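You operate a simulated robot arm through the tools that you are given. There is no shell and no other tool. Be economical: measure what you need, move in short steps, check, and stop when the job is done.

You are at the controls of a simulated robot arm. One attempt, no reset.

JOB
Store the green sample in the pocket marked late, turned to the red pointer, and brake the table again.
Fine: the cans stay in their pockets.
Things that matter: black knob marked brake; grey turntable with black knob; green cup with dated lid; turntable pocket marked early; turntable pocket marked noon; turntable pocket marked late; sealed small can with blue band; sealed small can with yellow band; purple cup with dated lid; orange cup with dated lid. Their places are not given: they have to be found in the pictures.

Only the result counts: the job must be done as asked and must still hold three seconds after the hand-in. Knocking over, shifting, dropping, spilling or breaking anything else fails it.

ROBOT AND FRAMES
A 7-joint arm with a two-finger parallel gripper, fixed in place. Base frame: the origin is at the foot of the arm, x ahead of it, y to its left, z up; the work surface is at about z = 863. Lengths are in mm, angles in degrees, forces in N, time in s.
With the tool pointing down near the work surface it reaches from about 300 to 700 mm from the base axis. Its first joint turns from -66.0 to 66.0 degrees. Payload 1.57 kg.
The TCP is the grasp point between the finger pads, 30 mm short of the fingertips. In the tool frame z runs along the fingers and y along their closing line. Largest opening 110 mm; finger width 24, thickness 12; the body of the gripper, 48 by 112 mm, starts 78 mm behind the TCP.
Orientation is that of the tool frame in the base frame, as [roll, pitch, yaw] about the fixed x, y, z axes, in that order (R = Rz(yaw) Ry(pitch) Rx(roll)). With the fingers straight down and closing along the base's y, the tool's x points along the base's -x, its y along +y and its z along -z.

CONTROLS
- The arm moves only by the tool send_rows. Its argument "series" is a list of rows, each a list of 7 numbers: the shift along the base's x, y, z in mm, then the turn, a rotation vector about the base's x, y, z in degrees, then the gripper command, from -1 (shut) to 1 (fully open), values between in proportion. In form: [[tx, ty, tz, rx, ry, rz, hand], ...]. A call has 1 to 10 rows; each row shifts and turns the commanded pose from where the row before left it. Each row takes 0.2 s and may step no farther than 50 mm and 8.6 degrees from the row before; otherwise, or with a gripper value out of range, the whole call is refused. A pose out of reach is approached as far as the arm can. The call stops where the force on the tool passes 40 N (or 10 N more than at its start, if that is more) or the arm is blocked; 0.2 s more then pass. The fingers move at their own pace (about 108 mm/s each) and stop on an object; they squeeze with about 31 N. The grip force told is the motor's: it shows also when the fingers shut on nothing. Time passes only in rows, and 0.2 s behind the last, so rows that do not move let the fingers close. The reply holds the time, the measured pose of the TCP, the force on the tool along the base axes, the opening and the grip force, in the units named above and with some noise, and new pictures: "pictures" is both (left out), scene, wrist or none.
- Cameras (640 x 400 px; columns grow to the right, rows downward): "scene" is fixed at [167.3, -391.6, 1410.3]; the picture's right is [0.75, -0.66, 0.00], its down [-0.34, -0.39, -0.86] and it looks along [0.57, 0.64, -0.52] (base axes); focal length 333 px, centre (320, 200). "wrist" rides on the gripper at [70, 16, -141] in the tool frame; the picture's right is [-0.23, 0.97, 0.00], its down [-0.85, -0.20, -0.48] and it looks along [-0.47, -0.11, 0.88] (tool axes); focal length 222 px, centre (320, 200).
- pixel_to_xyz(camera, pixels): for up to 12 pixels [column, row] of the newest picture of that camera ("zoom" is the newest enlarged one), the place [x, y, z] in the base frame of the surface seen there, good to about 3 mm. The clock stands still meanwhile.
- inspect(camera, box): a new picture of the part [left, top, right, bottom] of that camera's present view, enlarged. The clock stands still meanwhile.
- finish_job(): hands the job in; it is judged then, once.

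Keep the steps short. Do not move on a guess: measure, check each grasp and each placing, and mend mistakes. In all there are 80 turns and 200 pictures (those below and enlarged ones count). Leave the gripper open and the arm clear of the work at the hand-in unless told otherwise, and finish with a single line.

The tools are called after "Request:" by a JSON object that holds its "method" and its "body". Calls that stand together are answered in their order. send_rows: Moves the arm, as the interface text tells. Its arguments: {"type":"object","properties":{"series":{"type":"array"},"pictures":{"type":"string","enum":["both","scene","wrist","none"]}},"required":["series"]} The other tools are called the same way: pixel_to_xyz (camera, pixels) gives the place of the surface under pixels of a picture; inspect (camera, box) takes an enlarged picture of a part of a camera's view; finish_job () hands the job in.

At the start:

```text
clock: 0.0
eef_pos: [456.6, 6.9, 1254.0]
tcp_rot: [180.0, 0.0, -180.0]
wrist_force: [0.3, -0.1, 0.2]
finger_gap: 110.0
gripper_force: 0.1
```

scene: 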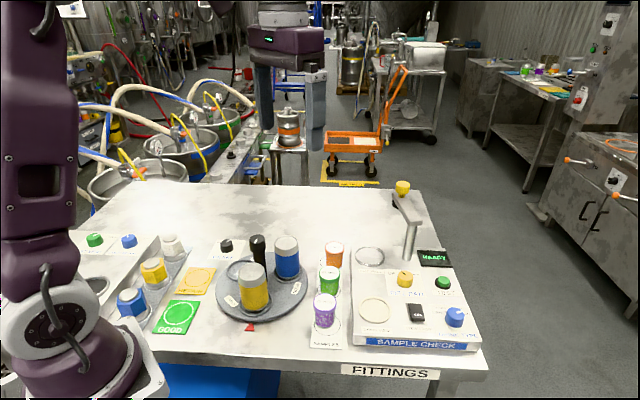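
wrist: 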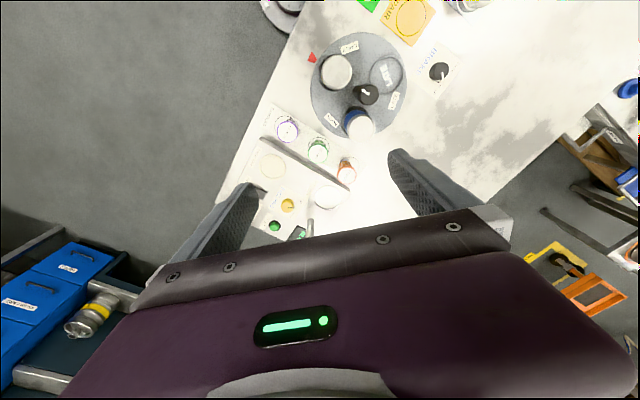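

I see the turntable around scene (260,285), the brake knob near (226,246), and the cups at right. I'll enlarge both views.

Request:
{"method": "inspect", "body": {"camera": "scene", "box": [150, 220, 350, 350]}}

Request:
{"method": "inspect", "body": {"camera": "wrist", "box": [240, 20, 480, 200]}}

```text
3.08 times, centred on (250, 285) of scene
```

zoom: 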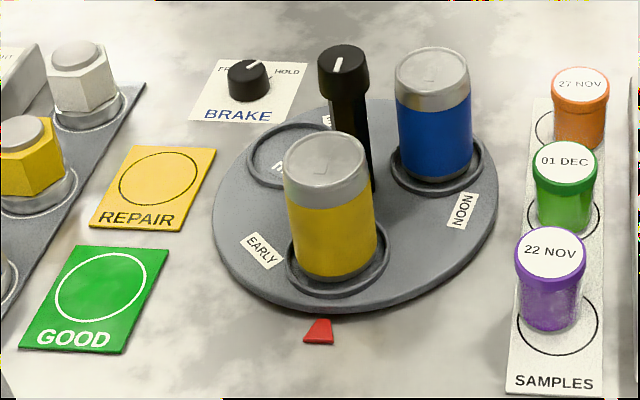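

```text
2.22 times, centred on (360, 110) of wrist
```

zoom: 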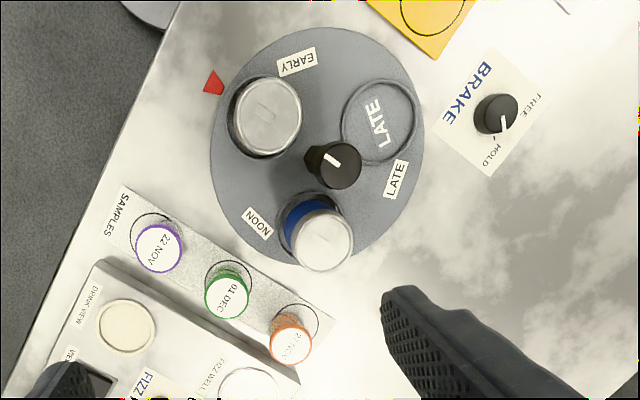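

I'll look closer at the brake knob and measure positions in the wrist zoom.

Request:
{"method": "pixel_to_xyz", "body": {"camera": "zoom", "pixels": [[496, 112], [340, 165], [378, 122], [268, 115], [321, 240], [214, 82], [228, 297], [158, 248], [291, 340], [395, 180], [212, 140], [424, 130]]}}

Request:
{"method": "inspect", "body": {"camera": "scene", "box": [205, 225, 275, 269]}}

Request:
{"method": "inspect", "body": {"camera": "wrist", "box": [400, 40, 464, 80]}}

```text
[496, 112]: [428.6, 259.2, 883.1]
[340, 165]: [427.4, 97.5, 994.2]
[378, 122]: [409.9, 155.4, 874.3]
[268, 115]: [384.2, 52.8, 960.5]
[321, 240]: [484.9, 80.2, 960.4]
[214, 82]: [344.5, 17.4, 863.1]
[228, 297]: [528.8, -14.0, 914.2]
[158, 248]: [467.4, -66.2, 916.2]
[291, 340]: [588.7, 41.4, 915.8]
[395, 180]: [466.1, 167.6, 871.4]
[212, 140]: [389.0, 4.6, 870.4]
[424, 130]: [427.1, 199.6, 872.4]
```

```text
9.09 times, centred on (240, 247) of scene
```

zoom: 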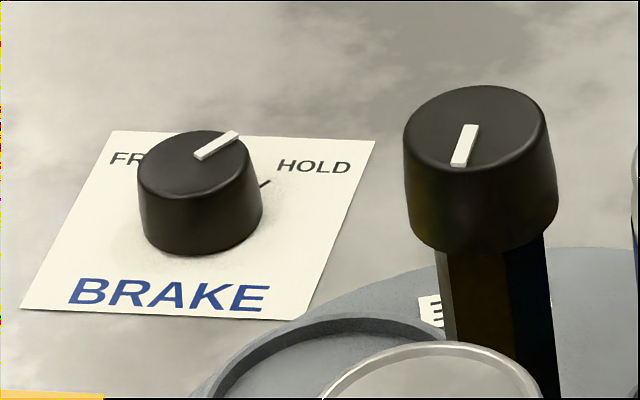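

```text
10.00 times, centred on (432, 60) of wrist
```

zoom: 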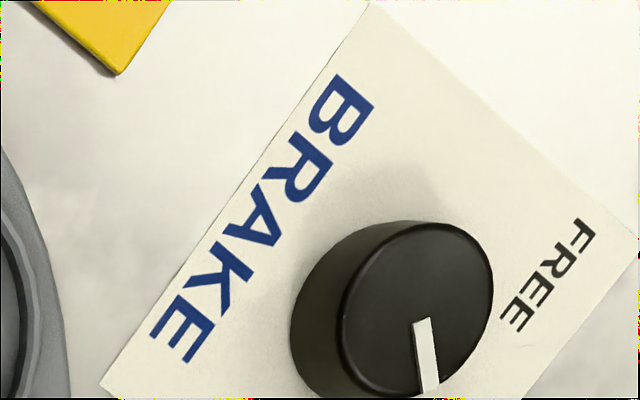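

The brake pointer is at HOLD; going from HOLD to FREE is a counterclockwise turn from above. The turntable centre is about (426,97), with the late pocket at 106° and the red pointer at 224°, so it needs about +118°. First I move above the brake knob to look.

Request:
{"method": "send_rows", "body": {"series": [[-4.7, 42, -25, 0, 0, 0, 1], [-4.7, 42, -25, 0, 0, 0, 1], [-4.7, 42, -25, 0, 0, 0, 1], [-4.7, 42, -25, 0, 0, 0, 0.2], [-4.7, 42, -25, 0, 0, 0, 0.2], [-4.7, 42, -25, 0, 0, 0, 0.1]]}}

```text
clock: 1.4
eef_pos: [431.2, 255.6, 1103.2]
tcp_rot: [180.0, 0.0, 180.0]
wrist_force: [0.2, -0.2, 0.4]
finger_gap: 60.7
gripper_force: 0.0
```

scene: 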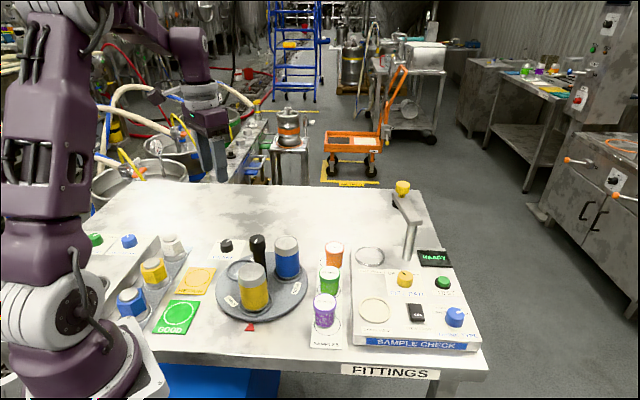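
wrist: 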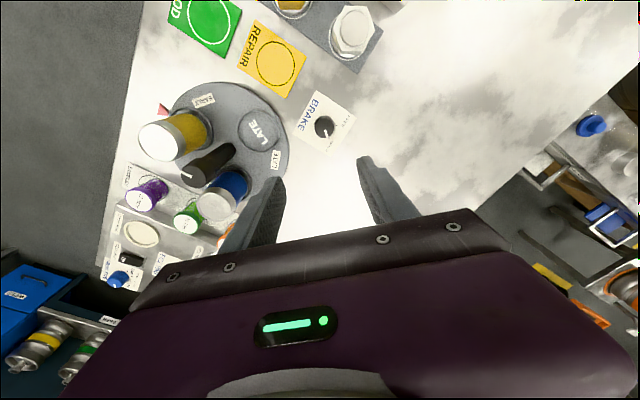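

Request:
{"method": "inspect", "body": {"camera": "wrist", "box": [285, 85, 365, 160]}}

```text
5.33 times, centred on (325, 122) of wrist
```

zoom: 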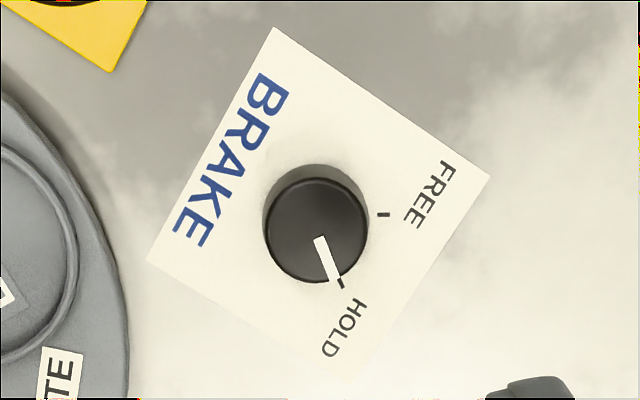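

Request:
{"method": "pixel_to_xyz", "body": {"camera": "zoom", "pixels": [[317, 229], [317, 240], [335, 279], [341, 283], [383, 214], [270, 229], [364, 229], [317, 186], [317, 275]]}}

```text
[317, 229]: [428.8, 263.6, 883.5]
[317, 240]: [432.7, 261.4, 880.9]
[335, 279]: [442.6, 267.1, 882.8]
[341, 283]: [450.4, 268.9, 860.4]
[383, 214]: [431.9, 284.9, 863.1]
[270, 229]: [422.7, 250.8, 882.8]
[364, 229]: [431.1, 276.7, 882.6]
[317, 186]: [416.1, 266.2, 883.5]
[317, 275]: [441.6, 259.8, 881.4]
```

Knob centre is (428,263.5), top at 883, radius 13.5. HOLD is at about 14° and FREE at about 80°. I'll pre-rotate −33° and descend.

Request:
{"method": "send_rows", "body": {"series": [[-3.2, 7.9, -40, 0, 0, -8.25, 0], [0, 0, -40, 0, 0, -8.25, 0], [0, 0, -40, 0, 0, -8.25, 0], [0, 0, -40, 0, 0, -8.25, 0], [0, 0, -20, 0, 0, 0, 0], [0, 0, 0, 0, 0, 0, 0]]}}

```text
clock: 2.8
eef_pos: [427.7, 266.0, 921.2]
tcp_rot: [180.0, 0.0, 147.1]
wrist_force: [-0.2, -0.2, -0.5]
finger_gap: 54.9
gripper_force: 0.0
```

scene: 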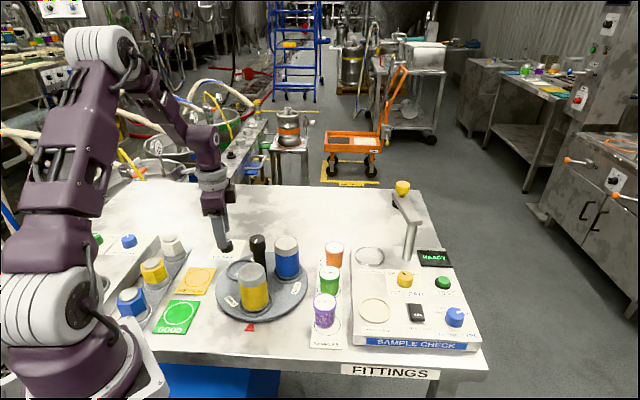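
wrist: 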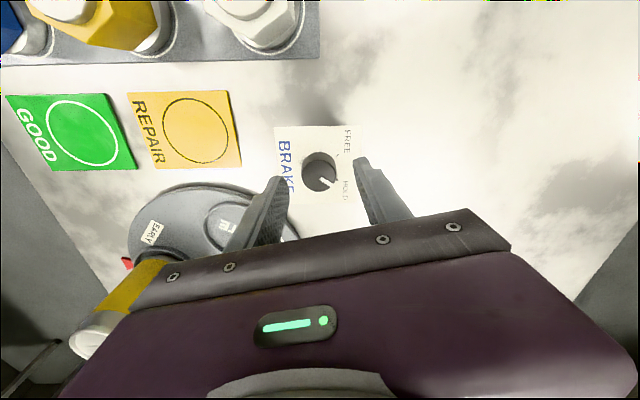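

Request:
{"method": "pixel_to_xyz", "body": {"camera": "wrist", "pixels": [[320, 176], [305, 176], [334, 178], [320, 163], [319, 189], [278, 190], [366, 172]]}}

Request:
{"method": "inspect", "body": {"camera": "wrist", "box": [270, 120, 380, 210]}}

```text
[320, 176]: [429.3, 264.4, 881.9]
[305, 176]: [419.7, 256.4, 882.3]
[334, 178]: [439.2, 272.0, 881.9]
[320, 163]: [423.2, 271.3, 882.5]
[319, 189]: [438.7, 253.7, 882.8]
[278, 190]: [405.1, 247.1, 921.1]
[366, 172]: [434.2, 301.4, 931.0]
```

```text
4.44 times, centred on (325, 165) of wrist
```

zoom: 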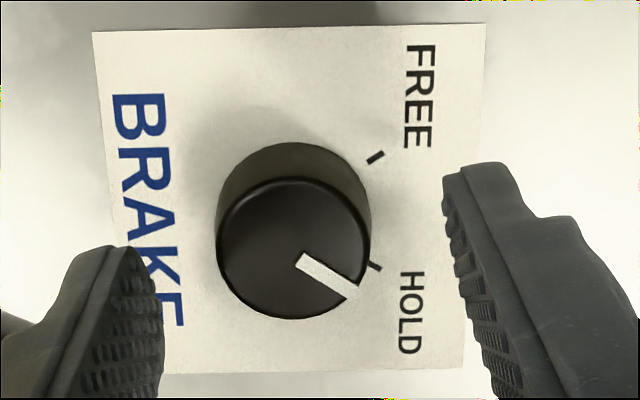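

Centred well. I'll go down to 897 and close on the knob.

Request:
{"method": "send_rows", "body": {"series": [[1, -1.5, -12, 0, 0, 0, 0], [0, 0, -12, 0, 0, 0, 0], [0, 0, 0, 0, 0, 0, -1], [0, 0, 0, 0, 0, 0, -1], [0, 0, 0, 0, 0, 0, -1]], "pictures": "wrist"}}

```text
clock: 4.0
eef_pos: [427.0, 265.7, 899.4]
tcp_rot: [180.0, 0.0, 147.1]
wrist_force: [-2.6, -5.8, 2.6]
finger_gap: 31.4
gripper_force: 40.2
```

wrist: 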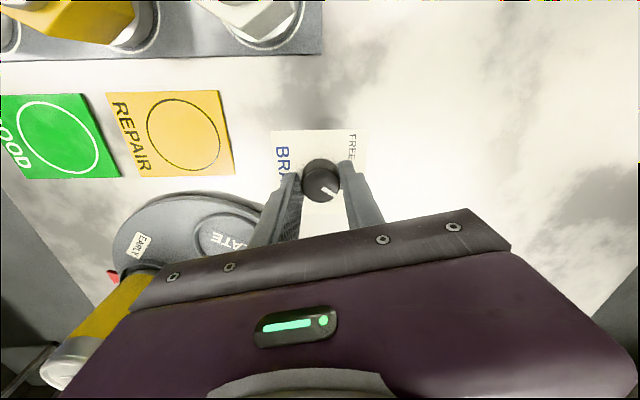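

Gripped (31.4 mm). I'll turn it +66° towards FREE.

Request:
{"method": "send_rows", "body": {"series": [[0, 0, 0, 0, 0, 8.3, -1], [0, 0, 0, 0, 0, 8.3, -1], [0, 0, 0, 0, 0, 8.3, -1], [0, 0, 0, 0, 0, 8.3, -1], [0, 0, 0, 0, 0, 8.3, -1], [0, 0, 0, 0, 0, 8.3, -1], [0, 0, 0, 0, 0, 8.3, -1], [0, 0, 0, 0, 0, 8.3, -1], [0, 0, 0, 0, 0, 0, -1]], "pictures": "wrist"}}

```text
clock: 5.8
eef_pos: [426.8, 262.3, 899.2]
tcp_rot: [-179.7, -0.3, -147.8]
wrist_force: [-1.4, -5.4, 5.5]
finger_gap: 31.3
gripper_force: 40.0
stopped in row 9: the force on the tool passed its limit (the readings are from after the stop); the commanded pose is now the measured one
```

wrist: 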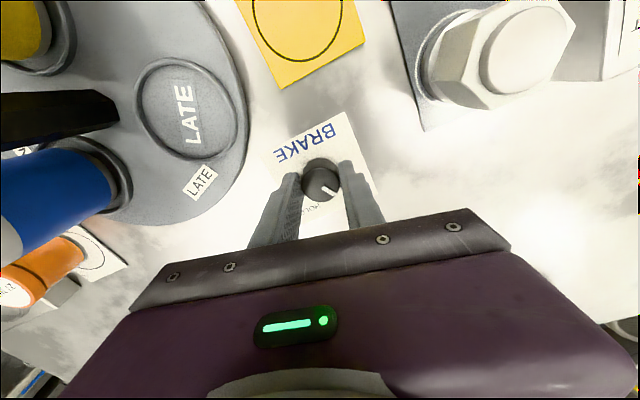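

It turned 65° and seems to have hit the end stop. I'll open, lift and look.

Request:
{"method": "send_rows", "body": {"series": [[0, 0, 0, 0, 0, 0, 0], [0, 0, 0, 0, 0, 0, 0], [0, 0, 40, 0, 0, 0, 0], [0, 0, 50, 0, 0, 0, 0], [0, 0, 50, 0, 0, 0, 0], [0, 0, 40, 0, 0, 0, 0]], "pictures": "wrist"}}

Request:
{"method": "inspect", "body": {"camera": "wrist", "box": [260, 80, 400, 180]}}

```text
clock: 7.2
eef_pos: [426.1, 261.8, 1079.1]
tcp_rot: [-179.7, -0.2, -147.8]
wrist_force: [-0.6, 0.3, -0.1]
finger_gap: 54.5
gripper_force: 0.1
```

wrist: 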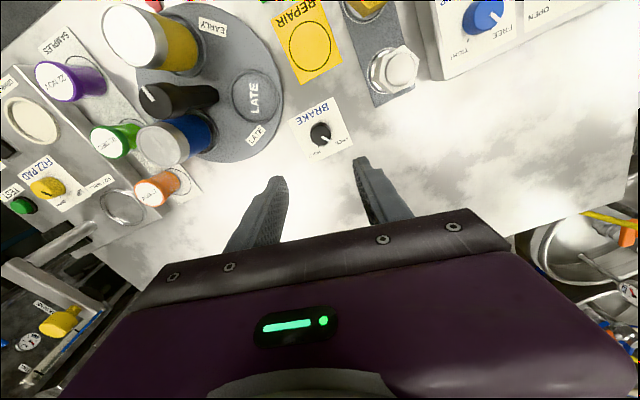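

```text
4.00 times, centred on (330, 130) of wrist
```

zoom: 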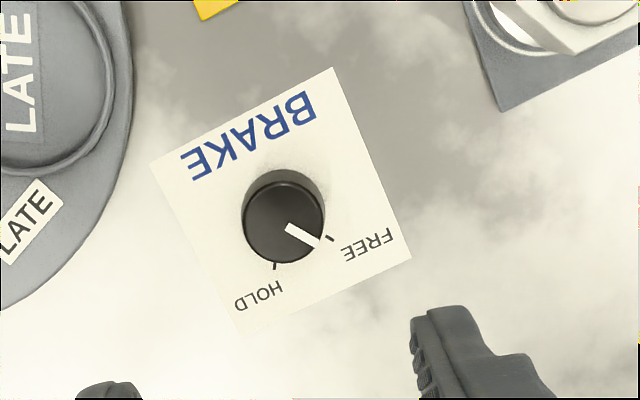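

Brake pointer is at FREE. Now I move over the turntable's knob at about (426,97), turning the tool back by −92°.

Request:
{"method": "send_rows", "body": {"series": [[0, -16.5, 0, 0, 0, -8.4, 0], [0, -16.5, 0, 0, 0, -8.4, 0], [0, -16.5, 0, 0, 0, -8.4, 0], [0, -16.5, 0, 0, 0, -8.4, 0], [0, -16.5, 0, 0, 0, -8.4, 0], [0, -16.5, 0, 0, 0, -8.4, 0], [0, -16.5, 0, 0, 0, -8.4, 0], [0, -16.5, 0, 0, 0, -8.4, 0], [0, -16.5, 0, 0, 0, -8.4, 0], [0, -16.5, 0, 0, 0, -8.4, 0]], "pictures": "none"}}

Request:
{"method": "send_rows", "body": {"series": [[0, 0, 0, 0, 0, -8.4, 0], [0, 0, 0, 0, 0, 0, 0]]}}

```text
clock: 9.4
eef_pos: [427.4, 96.3, 1079.7]
tcp_rot: [-179.8, -0.2, 128.1]
wrist_force: [-0.2, 0.5, 0.2]
finger_gap: 55.0
gripper_force: 0.1
```

```text
clock: 10.0
eef_pos: [426.6, 97.5, 1078.4]
tcp_rot: [-179.7, -0.3, 119.7]
wrist_force: [-0.4, 0.0, 0.1]
finger_gap: 54.9
gripper_force: 0.0
```

scene: 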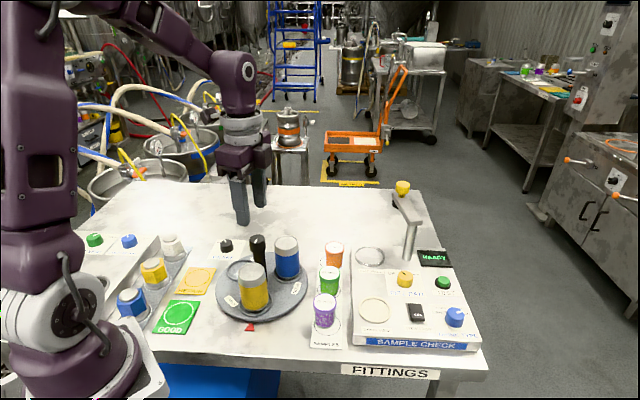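
wrist: 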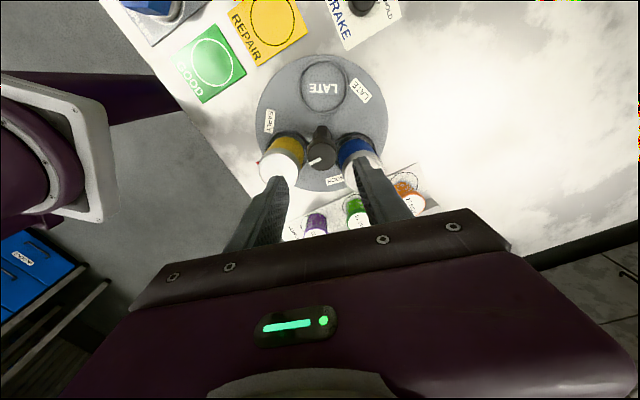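

Request:
{"method": "pixel_to_xyz", "body": {"camera": "scene", "pixels": [[257, 246], [257, 249], [257, 251], [257, 253], [258, 257], [257, 240], [252, 268], [286, 240]]}}

Request:
{"method": "pixel_to_xyz", "body": {"camera": "wrist", "pixels": [[321, 156], [309, 156], [333, 156], [321, 146], [321, 168], [282, 163], [360, 163]]}}

Request:
{"method": "inspect", "body": {"camera": "wrist", "box": [250, 110, 400, 210]}}

```text
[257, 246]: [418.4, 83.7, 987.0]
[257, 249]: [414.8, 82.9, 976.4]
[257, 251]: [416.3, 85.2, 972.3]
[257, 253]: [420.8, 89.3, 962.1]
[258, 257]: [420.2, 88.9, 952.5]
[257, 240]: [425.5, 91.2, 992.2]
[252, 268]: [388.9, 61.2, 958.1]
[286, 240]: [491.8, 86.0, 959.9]
```

```text
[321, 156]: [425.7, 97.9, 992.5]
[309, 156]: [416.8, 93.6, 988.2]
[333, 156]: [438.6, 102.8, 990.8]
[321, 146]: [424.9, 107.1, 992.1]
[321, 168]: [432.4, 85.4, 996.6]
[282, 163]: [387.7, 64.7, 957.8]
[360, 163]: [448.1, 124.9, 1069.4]
```

```text
4.00 times, centred on (325, 160) of wrist
```

zoom: 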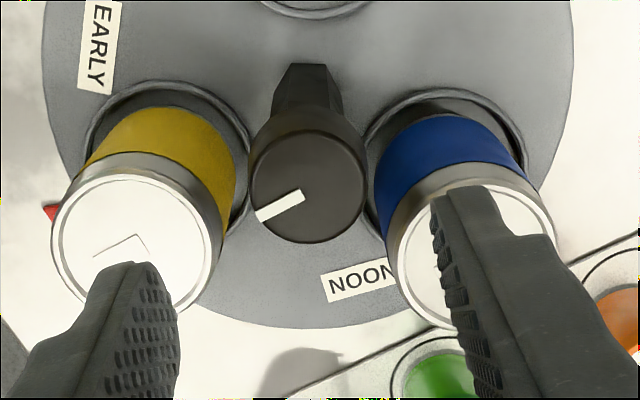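

The knob cap spans z 970–993 at (427,97) and can tops are at 960. I'll go down to TCP 1002 (tips at 972) and close.

Request:
{"method": "send_rows", "body": {"series": [[0.5, 0, -40, 0, 0, 0, 0], [0, 0, -36, 0, 0, 0, 0], [0, 0, 0, 0, 0, 0, 0], [0, 0, 0, 0, 0, 0, -1], [0, 0, 0, 0, 0, 0, -1], [0, 0, 0, 0, 0, 0, -1]]}}

```text
clock: 11.4
eef_pos: [428.3, 97.1, 1001.7]
tcp_rot: [-180.0, -0.2, 119.8]
wrist_force: [18.6, 8.7, -17.4]
finger_gap: 32.9
gripper_force: 40.6
```

scene: 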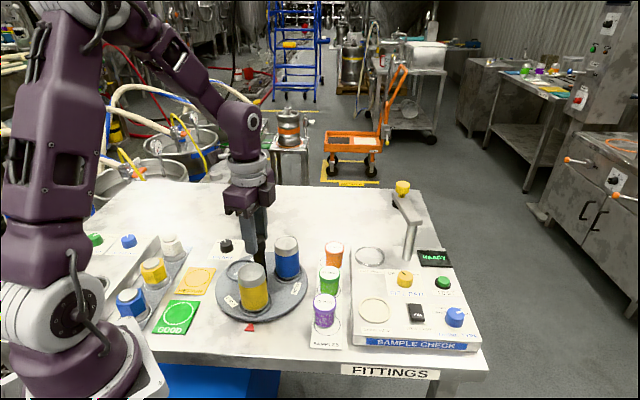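
wrist: 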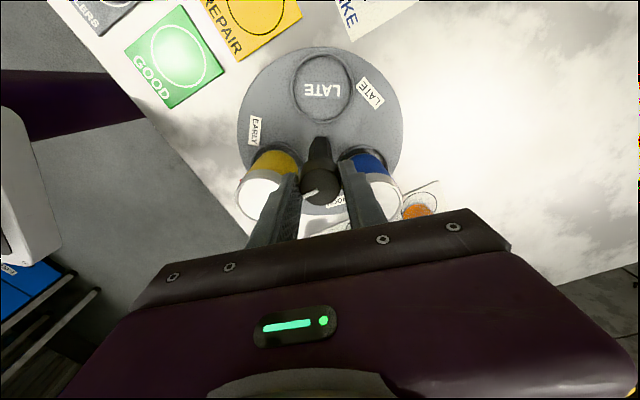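

Gripped, with a slight side load along the closing line; I'll shift 1 mm to relieve it and start turning slowly.

Request:
{"method": "send_rows", "body": {"series": [[1, 0.5, 0, 0, 0, 0, -1], [0, 0, 0, 0, 0, 2, -1], [0, 0, 0, 0, 0, 3, -1], [0, 0, 0, 0, 0, 4, -1], [0, 0, 0, 0, 0, 4, -1], [0, 0, 0, 0, 0, 4, -1], [0, 0, 0, 0, 0, 2, -1], [0, 0, 0, 0, 0, 1, -1]]}}

```text
clock: 13.2
eef_pos: [429.5, 97.9, 1003.1]
tcp_rot: [-179.5, -0.3, 139.7]
wrist_force: [4.9, -2.3, -20.0]
finger_gap: 32.7
gripper_force: 41.1
```

scene: 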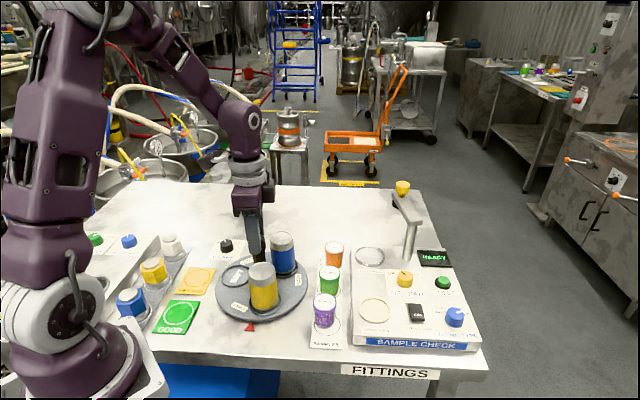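
wrist: 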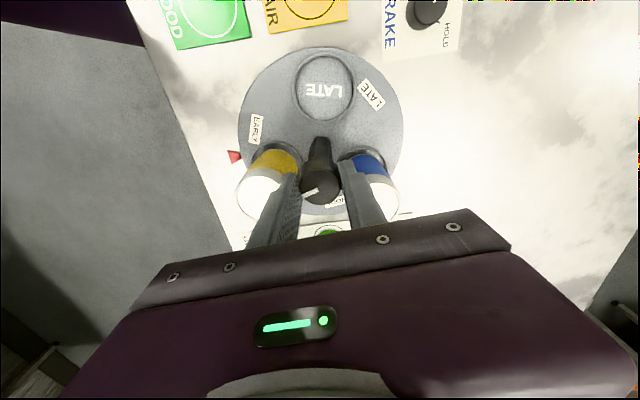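

The table turns with the tool (20° done). Continuing gently.

Request:
{"method": "send_rows", "body": {"series": [[0, 0, 0, 0, 0, 2, -1], [0, 0, 0, 0, 0, 4, -1], [0, 0, 0, 0, 0, 5, -1], [0, 0, 0, 0, 0, 5, -1], [0, 0, 0, 0, 0, 5, -1], [0, 0, 0, 0, 0, 5, -1], [0, 0, 0, 0, 0, 5, -1], [0, 0, 0, 0, 0, 5, -1], [0, 0, 0, 0, 0, 3, -1], [0, 0, 0, 0, 0, 1, -1]], "pictures": "wrist"}}

Request:
{"method": "send_rows", "body": {"series": [[0, 0, 0, 0, 0, 2, -1], [0, 0, 0, 0, 0, 4, -1], [0, 0, 0, 0, 0, 5, -1], [0, 0, 0, 0, 0, 5, -1], [0, 0, 0, 0, 0, 5, -1], [0, 0, 0, 0, 0, 5, -1], [0, 0, 0, 0, 0, 5, -1], [0, 0, 0, 0, 0, 5, -1], [0, 0, 0, 0, 0, 3, -1], [0, 0, 0, 0, 0, 1, -1]]}}

```text
clock: 15.4
eef_pos: [427.7, 96.9, 1004.1]
tcp_rot: [-179.6, -0.6, 179.9]
wrist_force: [-17.1, -12.1, -18.8]
finger_gap: 32.6
gripper_force: 40.6
```

wrist: 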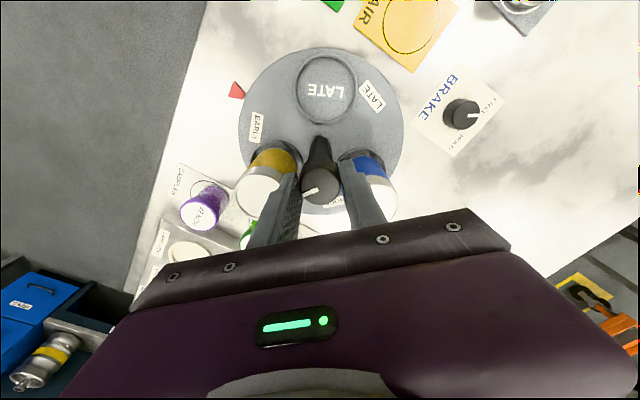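

```text
clock: 17.6
eef_pos: [429.8, 96.9, 1003.7]
tcp_rot: [-179.7, -0.4, -140.2]
wrist_force: [-9.8, -25.5, -6.8]
finger_gap: 32.7
gripper_force: 41.1
```

scene: 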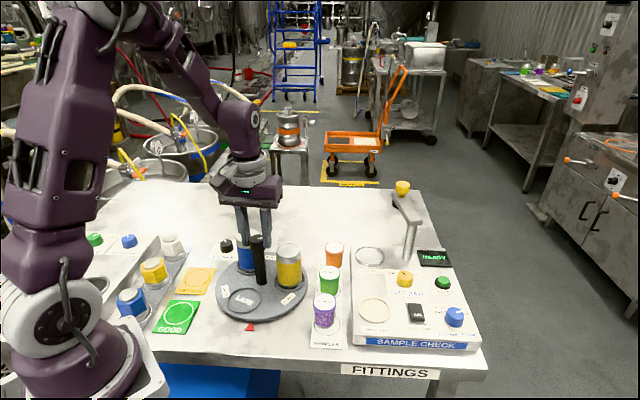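
wrist: 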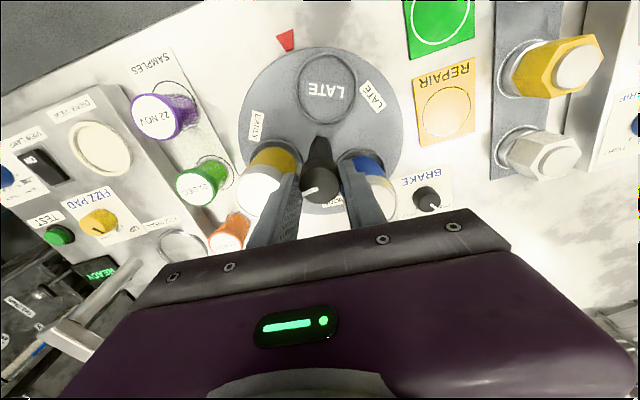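

100° done. I'll measure the late pocket against the pointer.

Request:
{"method": "inspect", "body": {"camera": "wrist", "box": [230, 20, 410, 140]}}

Request:
{"method": "inspect", "body": {"camera": "scene", "box": [205, 255, 325, 335]}}

```text
3.33 times, centred on (320, 80) of wrist
```

zoom: 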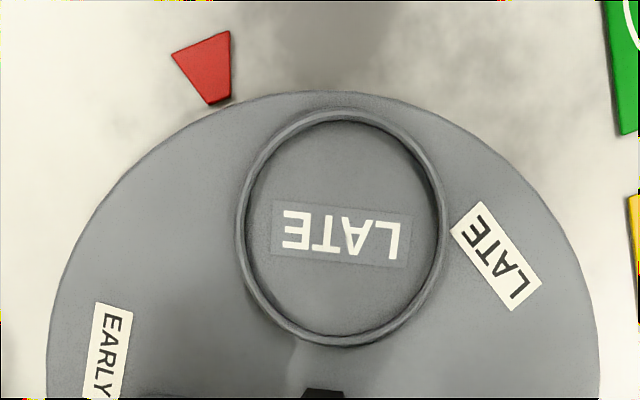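

```text
5.00 times, centred on (265, 295) of scene
```

zoom: 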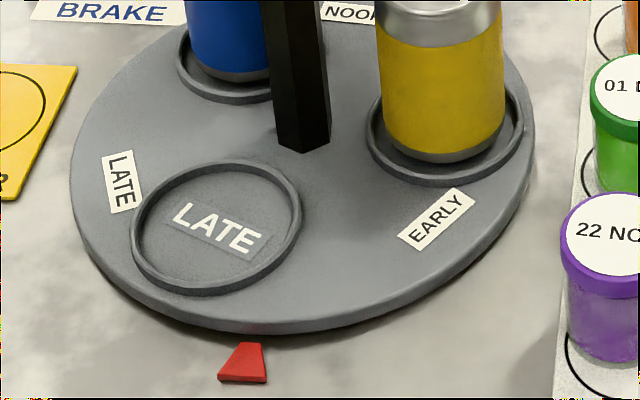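

Request:
{"method": "pixel_to_xyz", "body": {"camera": "zoom", "pixels": [[133, 225], [301, 225], [215, 160], [215, 293], [240, 375], [249, 343], [265, 346], [237, 343], [268, 382], [219, 379]]}}

Request:
{"method": "pixel_to_xyz", "body": {"camera": "wrist", "pixels": [[301, 88], [364, 88], [332, 53], [332, 122], [286, 41], [326, 179]]}}

```text
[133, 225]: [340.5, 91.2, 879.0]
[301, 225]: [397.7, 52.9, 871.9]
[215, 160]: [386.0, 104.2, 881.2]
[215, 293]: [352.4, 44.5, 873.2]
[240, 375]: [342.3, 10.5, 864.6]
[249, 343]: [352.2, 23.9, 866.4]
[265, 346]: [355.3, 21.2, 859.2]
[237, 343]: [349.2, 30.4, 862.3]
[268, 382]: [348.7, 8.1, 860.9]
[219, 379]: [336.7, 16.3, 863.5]
```

```text
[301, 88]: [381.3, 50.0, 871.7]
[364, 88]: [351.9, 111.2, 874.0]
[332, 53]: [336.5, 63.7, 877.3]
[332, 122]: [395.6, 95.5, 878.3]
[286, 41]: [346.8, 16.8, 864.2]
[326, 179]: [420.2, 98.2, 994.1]
```

About 20–25° remain. I'll turn +20° then check collinearity.

Request:
{"method": "send_rows", "body": {"series": [[0, 0, 0, 0, 0, 2, -1], [0, 0, 0, 0, 0, 4, -1], [0, 0, 0, 0, 0, 5, -1], [0, 0, 0, 0, 0, 5, -1], [0, 0, 0, 0, 0, 3, -1], [0, 0, 0, 0, 0, 1, -1], [0, 0, 0, 0, 0, 0, -1]]}}

Request:
{"method": "inspect", "body": {"camera": "wrist", "box": [230, 20, 410, 140]}}

Request:
{"method": "inspect", "body": {"camera": "scene", "box": [205, 255, 325, 335]}}

```text
clock: 19.2
eef_pos: [428.8, 96.5, 1004.0]
tcp_rot: [-179.7, -0.3, -120.3]
wrist_force: [1.9, -35.4, 4.0]
finger_gap: 32.4
gripper_force: 40.6
```

scene: 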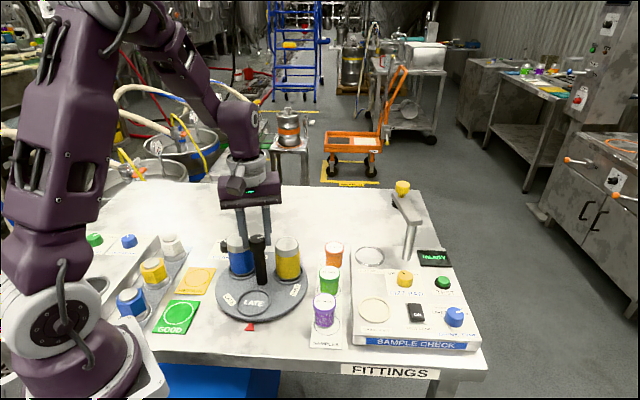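
wrist: 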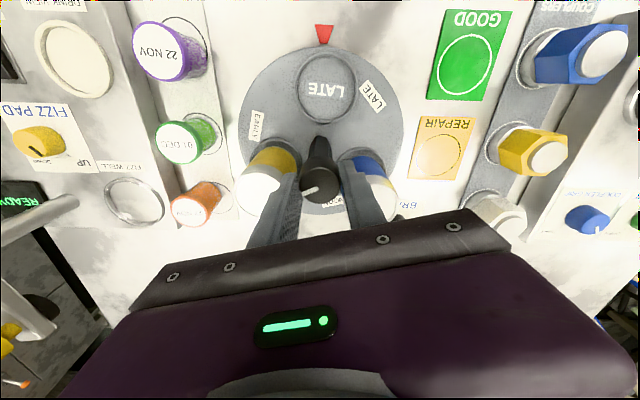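

```text
3.33 times, centred on (320, 80) of wrist
```

zoom: 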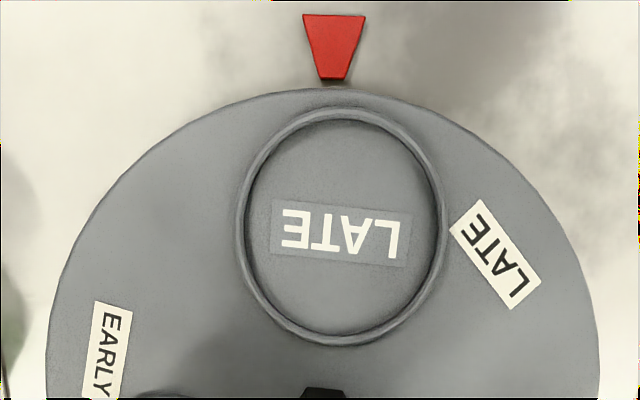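

```text
5.00 times, centred on (265, 295) of scene
```

zoom: 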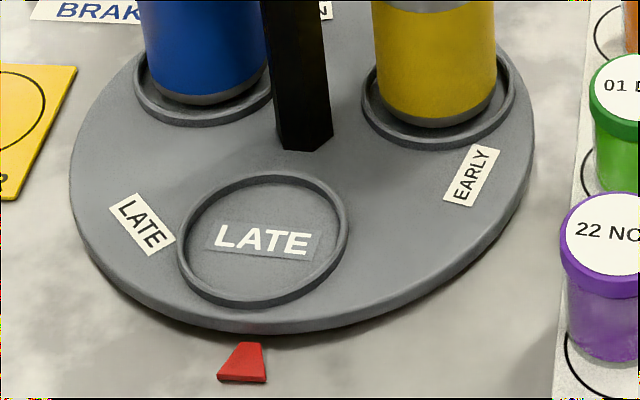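

Request:
{"method": "pixel_to_xyz", "body": {"camera": "zoom", "pixels": [[193, 240], [333, 240], [263, 185], [263, 292], [304, 150], [243, 365], [69, 165], [534, 165]]}}

Request:
{"method": "pixel_to_xyz", "body": {"camera": "wrist", "pixels": [[308, 88], [357, 88], [332, 62], [332, 114], [324, 34], [246, 124], [401, 124], [322, 138]]}}

```text
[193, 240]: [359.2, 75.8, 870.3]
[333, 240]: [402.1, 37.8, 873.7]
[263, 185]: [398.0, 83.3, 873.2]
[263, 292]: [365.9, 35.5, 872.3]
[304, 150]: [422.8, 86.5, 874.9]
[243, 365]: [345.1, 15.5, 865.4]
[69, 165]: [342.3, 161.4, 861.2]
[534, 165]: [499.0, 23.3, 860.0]
```

```text
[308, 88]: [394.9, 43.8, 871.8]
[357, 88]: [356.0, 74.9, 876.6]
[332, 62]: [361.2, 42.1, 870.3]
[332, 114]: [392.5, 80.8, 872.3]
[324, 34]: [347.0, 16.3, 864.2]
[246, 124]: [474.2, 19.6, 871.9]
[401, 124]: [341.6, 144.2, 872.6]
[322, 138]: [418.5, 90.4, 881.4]
```

Pocket at about 218–219°, pointer at about 224–225°: turn +5.5° more, easing the side load with a 1 mm shift in −y.

Request:
{"method": "send_rows", "body": {"series": [[0, -1, 0, 0, 0, 0, -1], [0, -0.5, 0, 0, 0, 2, -1], [0, 0, 0, 0, 0, 2, -1], [0, 0, 0, 0, 0, 1.5, -1], [0, 0, 0, 0, 0, 0, -1]]}}

Request:
{"method": "inspect", "body": {"camera": "wrist", "box": [230, 20, 410, 140]}}

Request:
{"method": "inspect", "body": {"camera": "scene", "box": [205, 255, 325, 335]}}

```text
clock: 20.4
eef_pos: [429.0, 97.2, 1004.6]
tcp_rot: [-179.6, -0.2, -114.5]
wrist_force: [9.0, -22.6, 22.7]
finger_gap: 32.1
gripper_force: 41.0
```

scene: 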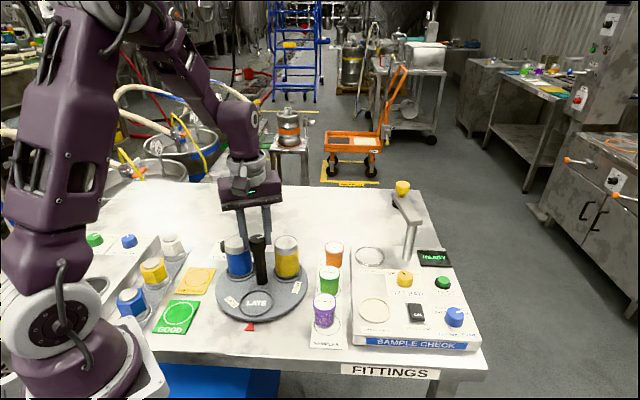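
wrist: 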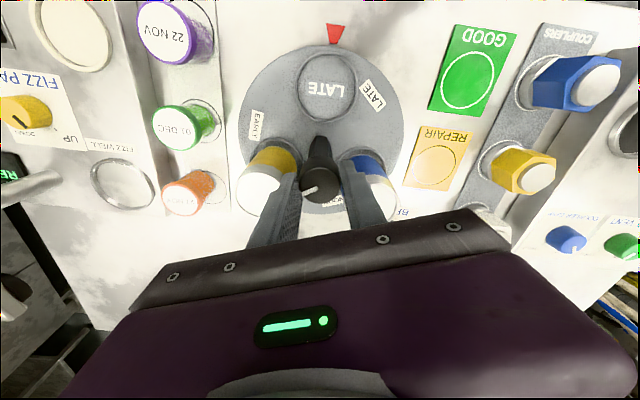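

```text
3.33 times, centred on (320, 80) of wrist
```

zoom: 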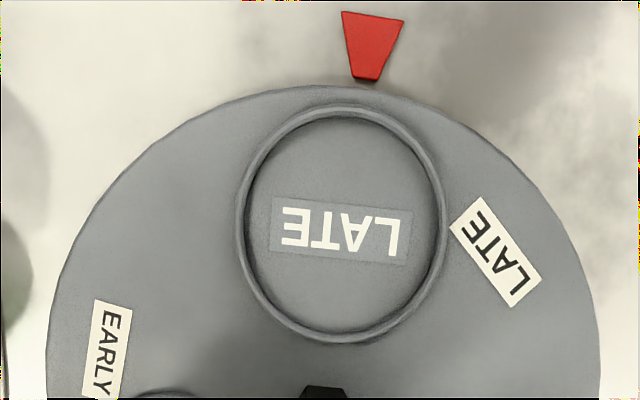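

```text
5.00 times, centred on (265, 295) of scene
```

zoom: 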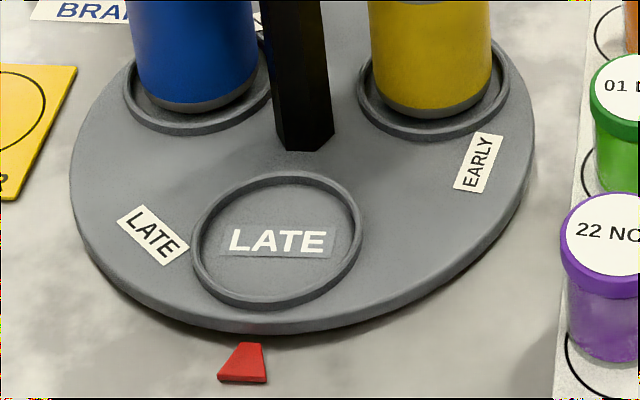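

Ring centre, table axis and pointer now line up in both views (line predicts scene 244 vs pointer 243; wrist 368 vs 370). I'll release and lift straight up.

Request:
{"method": "send_rows", "body": {"series": [[0, 0, 0, 0, 0, 0, -0.2], [0, 0, 0, 0, 0, 0, 0], [0, 0, 0, 0, 0, 0, 0], [0, 0, 30, 0, 0, 0, 0], [0, 0, 50, 0, 0, 0, 0], [0, 0, 20, 0, 0, 0, 0]]}}

Request:
{"method": "inspect", "body": {"camera": "scene", "box": [205, 255, 325, 335]}}

Request:
{"method": "inspect", "body": {"camera": "wrist", "box": [230, 20, 410, 140]}}

```text
clock: 21.8
eef_pos: [426.3, 97.7, 1102.0]
tcp_rot: [-179.7, -0.3, -114.7]
wrist_force: [0.4, 0.5, 0.4]
finger_gap: 54.9
gripper_force: 0.0
```

scene: 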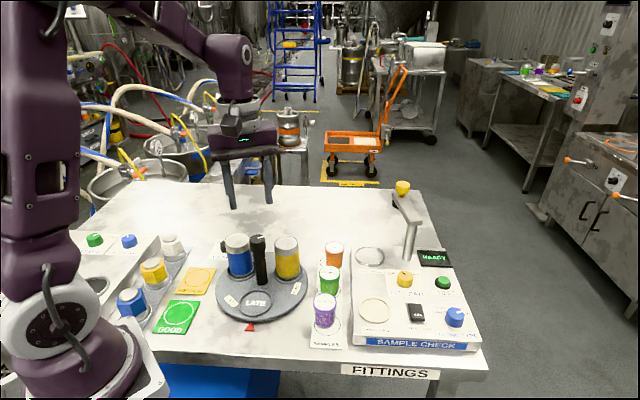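
wrist: 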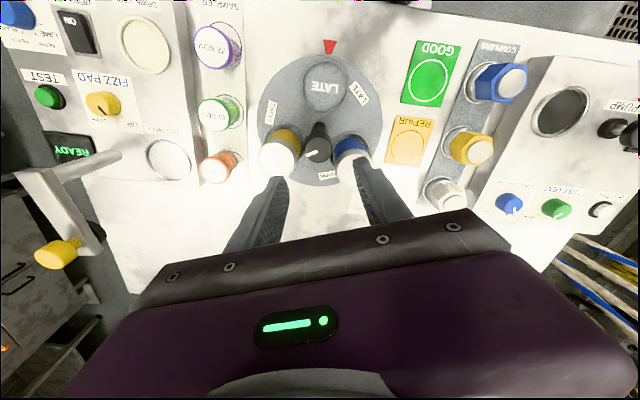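

```text
5.00 times, centred on (265, 295) of scene
```

zoom: 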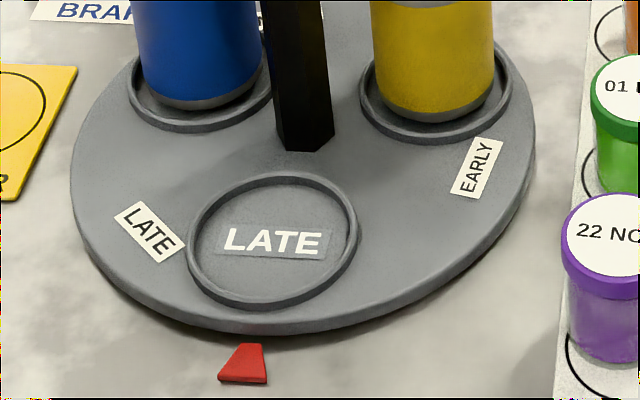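

```text
3.33 times, centred on (320, 80) of wrist
```

zoom: 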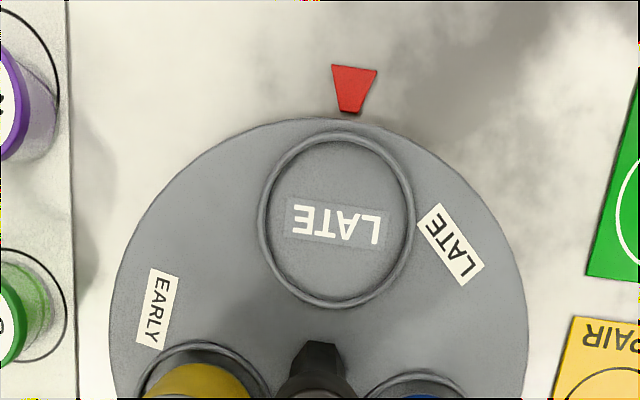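

It sprang back slightly. Measuring to quantify.

Request:
{"method": "pixel_to_xyz", "body": {"camera": "zoom", "pixels": [[267, 219], [406, 219], [337, 141], [337, 298], [286, 170], [388, 270], [388, 170], [286, 270], [354, 85], [349, 106], [318, 345]]}}

Request:
{"method": "pixel_to_xyz", "body": {"camera": "scene", "pixels": [[244, 303], [274, 303], [259, 292], [259, 314], [253, 328]]}}

```text
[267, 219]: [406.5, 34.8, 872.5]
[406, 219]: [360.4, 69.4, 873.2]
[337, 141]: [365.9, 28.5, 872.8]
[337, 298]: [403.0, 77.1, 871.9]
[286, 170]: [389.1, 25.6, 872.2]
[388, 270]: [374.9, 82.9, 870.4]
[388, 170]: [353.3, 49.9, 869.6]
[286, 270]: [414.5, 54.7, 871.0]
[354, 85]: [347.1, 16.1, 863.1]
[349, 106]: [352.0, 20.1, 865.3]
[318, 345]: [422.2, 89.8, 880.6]
```

```text
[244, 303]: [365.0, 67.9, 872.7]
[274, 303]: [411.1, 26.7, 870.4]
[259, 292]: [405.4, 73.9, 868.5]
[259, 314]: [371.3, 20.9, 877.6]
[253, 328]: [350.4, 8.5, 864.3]
```

The pocket measures 225.4° versus the pointer's 225.4°: aligned. Next I set the brake: back to the brake knob and turn −65°.

Request:
{"method": "send_rows", "body": {"series": [[0.5, 41.5, 0, 0, 0, 0, 0], [0.5, 41.5, 0, 0, 0, 0, 0], [0.5, 41.5, 0, 0, 0, 0, 0], [0, 41.5, 0, 0, 0, 0, 0], [0, 0, -50, 0, 0, 0, 0], [0, 0, -50, 0, 0, 0, 0], [0, 0, -50, 0, 0, 0, 0], [0, 0, -30, 0, 0, 0, 0], [0, 0, 0, 0, 0, 0, 0]], "pictures": "wrist"}}

Request:
{"method": "inspect", "body": {"camera": "wrist", "box": [250, 120, 390, 220]}}

```text
clock: 23.8
eef_pos: [431.4, 260.5, 922.6]
tcp_rot: [-179.7, -0.2, -114.8]
wrist_force: [-0.2, -0.2, 0.9]
finger_gap: 54.8
gripper_force: 0.1
```

wrist: 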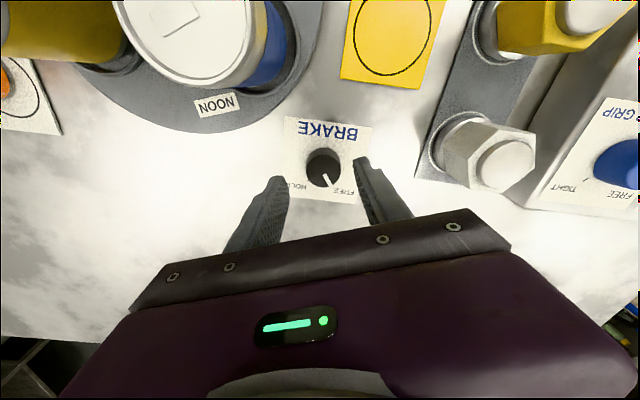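

```text
4.00 times, centred on (320, 170) of wrist
```

zoom: 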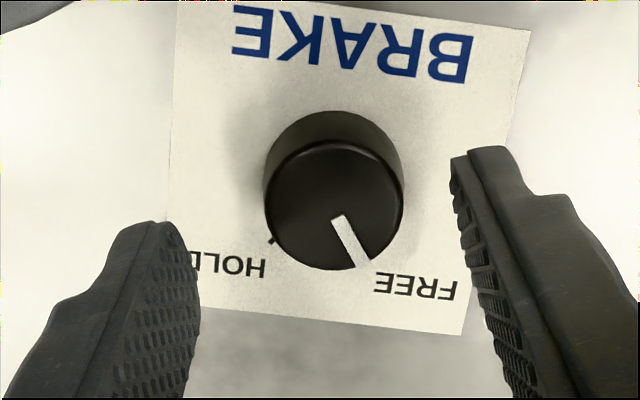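

Knob is centred between the fingers. Down 24 and close.

Request:
{"method": "send_rows", "body": {"series": [[-2, 2, -12, 0, 0, 0, 0], [0, 0, -12, 0, 0, 0, 0], [0, 0, 0, 0, 0, 0, -1], [0, 0, 0, 0, 0, 0, -1], [0, 0, 0, 0, 0, 0, -1]], "pictures": "none"}}

Request:
{"method": "send_rows", "body": {"series": [[0, 0, 0, 0, 0, -8.2, -1], [0, 0, 0, 0, 0, -8.2, -1], [0, 0, 0, 0, 0, -8.2, -1], [0, 0, 0, 0, 0, -8.2, -1], [0, 0, 0, 0, 0, -8.2, -1], [0, 0, 0, 0, 0, -8.2, -1], [0, 0, 0, 0, 0, -8.2, -1], [0, 0, 0, 0, 0, -8.2, -1], [0, 0, 0, 0, 0, 0, -1]], "pictures": "wrist"}}

```text
clock: 25.0
eef_pos: [429.4, 262.8, 897.9]
tcp_rot: [-179.6, -0.3, -114.7]
wrist_force: [17.5, -5.9, -0.7]
finger_gap: 31.7
gripper_force: 40.8
```

```text
clock: 27.0
eef_pos: [430.0, 264.0, 898.0]
tcp_rot: [-179.6, -0.2, 179.6]
wrist_force: [17.1, -16.8, -9.9]
finger_gap: 31.6
gripper_force: 40.9
```

wrist: 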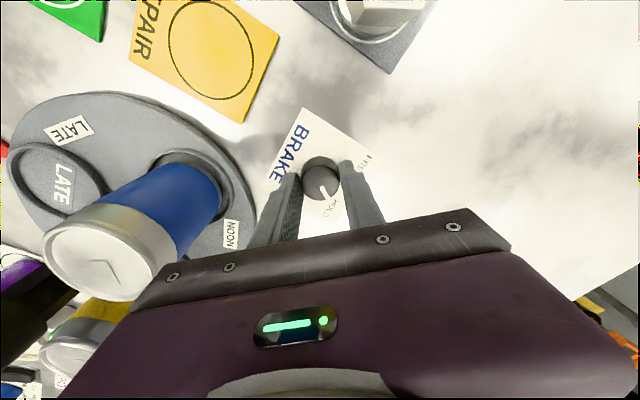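

Turned 65.7°. I'll nudge 3° more to seat at HOLD, then release and lift.

Request:
{"method": "send_rows", "body": {"series": [[0, 0, 0, 0, 0, -3, -1], [0, 0, 0, 0, 0, 0, -1]], "pictures": "none"}}

Request:
{"method": "send_rows", "body": {"series": [[0, 0, 0, 0, 0, 0, 0], [0, 0, 0, 0, 0, 0, 0], [0, 0, 40, 0, 0, 0, 0], [0, 0, 50, 0, 0, 0, 0], [0, 0, 50, 0, 0, 0, 0], [0, 0, 50, 0, 0, 0, 0]]}}

Request:
{"method": "inspect", "body": {"camera": "wrist", "box": [260, 80, 400, 180]}}

Request:
{"method": "inspect", "body": {"camera": "scene", "box": [205, 225, 375, 335]}}

```text
clock: 27.6
eef_pos: [430.1, 262.9, 898.3]
tcp_rot: [-179.6, -0.3, 176.6]
wrist_force: [14.3, -22.4, -8.1]
finger_gap: 31.9
gripper_force: 40.4
```

```text
clock: 29.0
eef_pos: [426.3, 268.0, 1087.2]
tcp_rot: [-179.8, -0.1, 176.7]
wrist_force: [0.3, 0.2, -0.3]
finger_gap: 55.1
gripper_force: 0.0
```

scene: 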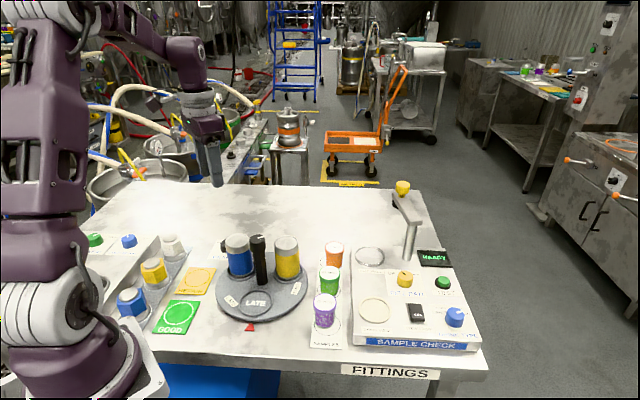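
wrist: 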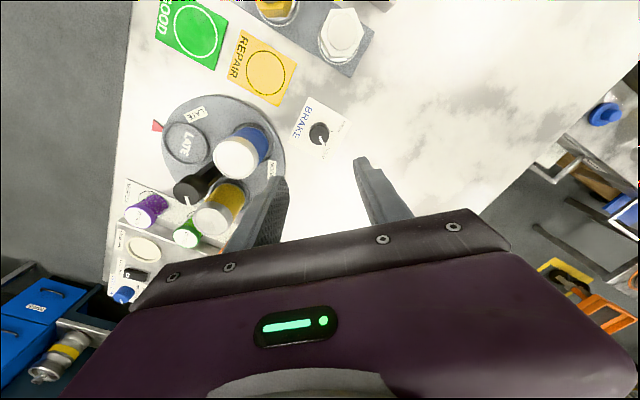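

```text
4.00 times, centred on (330, 130) of wrist
```

zoom: 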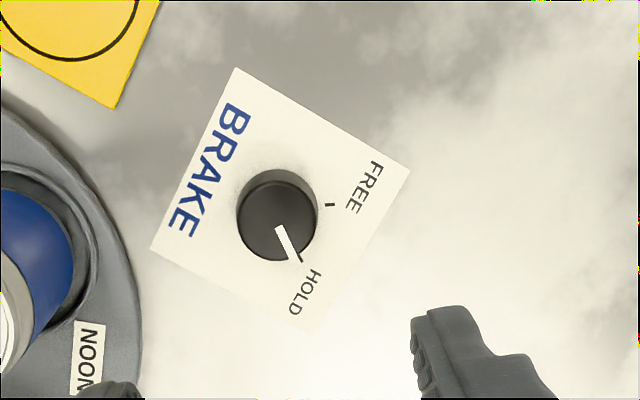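

```text
3.64 times, centred on (290, 280) of scene
```

zoom: 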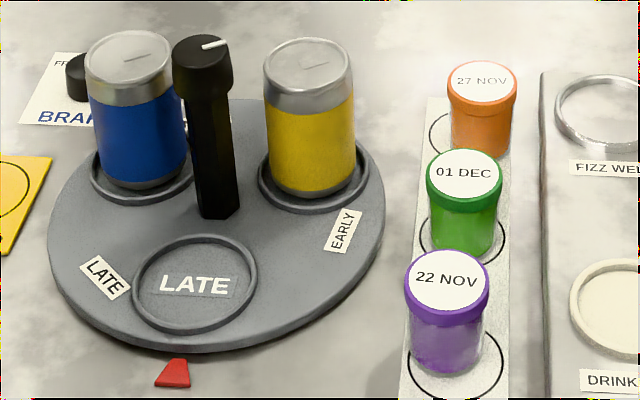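

Brake is on HOLD and the pocket is still aligned. Next I measure the green cup and the machine edge near it.

Request:
{"method": "pixel_to_xyz", "body": {"camera": "zoom", "pixels": [[463, 172], [427, 174], [502, 174], [463, 150], [463, 198], [463, 240], [430, 215], [497, 215], [548, 230], [548, 100], [570, 230], [463, 250]]}}

Request:
{"method": "send_rows", "body": {"series": [[25, -45, 0, 0, 0, 8, 0], [25, -45, 0, 0, 0, 8, 0], [22, -45, 0, 0, 0, 8, 0], [20, -45, 0, 0, 0, 8, 0], [10, -45, 0, 0, 0, 8, 0], [0, -45, 0, 0, 0, 6, 0], [0, -11, 0, 0, 0, 0, 0.2]]}}

```text
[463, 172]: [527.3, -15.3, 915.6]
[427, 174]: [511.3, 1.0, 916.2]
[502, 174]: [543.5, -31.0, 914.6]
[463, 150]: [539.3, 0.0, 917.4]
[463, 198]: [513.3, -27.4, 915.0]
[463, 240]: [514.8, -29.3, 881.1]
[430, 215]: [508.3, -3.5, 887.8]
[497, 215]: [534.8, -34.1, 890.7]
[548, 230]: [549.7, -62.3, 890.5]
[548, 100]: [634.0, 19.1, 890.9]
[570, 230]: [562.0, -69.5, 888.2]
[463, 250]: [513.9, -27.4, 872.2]
```

```text
refused: row 1 steps farther than a row can; nothing moved
```

The cup is at (527.5,−14.5), top 915, diameter about 42; the machine edge is 50 mm away at z 890. I'll use a 58 mm opening, closing along the 134° direction. Moving above the cup.

Request:
{"method": "send_rows", "body": {"series": [[14.2, -40.2, 0, 0, 0, 6.8, 0.05], [14.2, -40.2, 0, 0, 0, 6.8, 0.05], [14.2, -40.2, 0, 0, 0, 6.8, 0.05], [14.2, -40.2, 0, 0, 0, 6.8, 0.05], [14.2, -40.2, 0, 0, 0, 6.8, 0.05], [14.2, -40.2, 0, 0, 0, 6.8, 0.05], [14.2, -40.2, 0, 0, 0, 6.5, 0.05], [0, 0, 0, 0, 0, 0, 0.05]]}}

Request:
{"method": "inspect", "body": {"camera": "wrist", "box": [220, 80, 420, 240]}}

```text
clock: 30.8
eef_pos: [527.7, -17.5, 1089.9]
tcp_rot: [-179.7, -0.3, -135.8]
wrist_force: [0.8, 0.3, 0.8]
finger_gap: 57.8
gripper_force: 0.0
```

scene: 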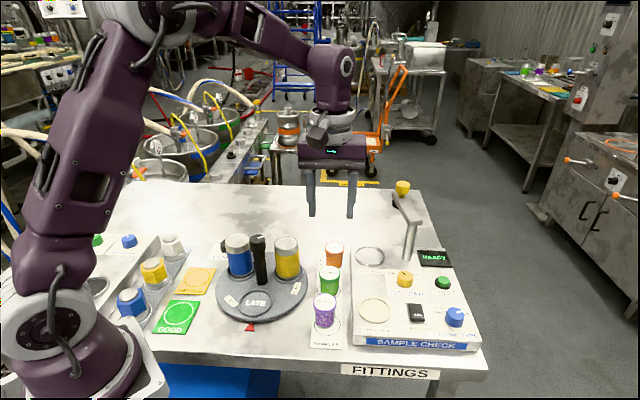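
wrist: 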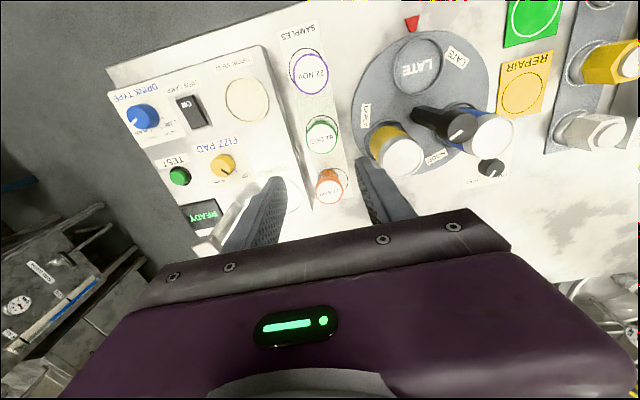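

```text
2.50 times, centred on (320, 160) of wrist
```

zoom: 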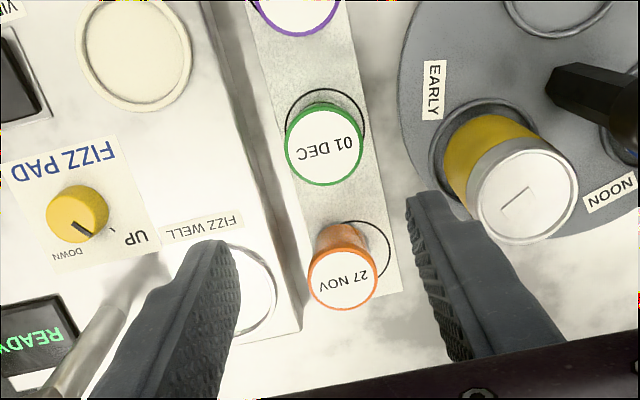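

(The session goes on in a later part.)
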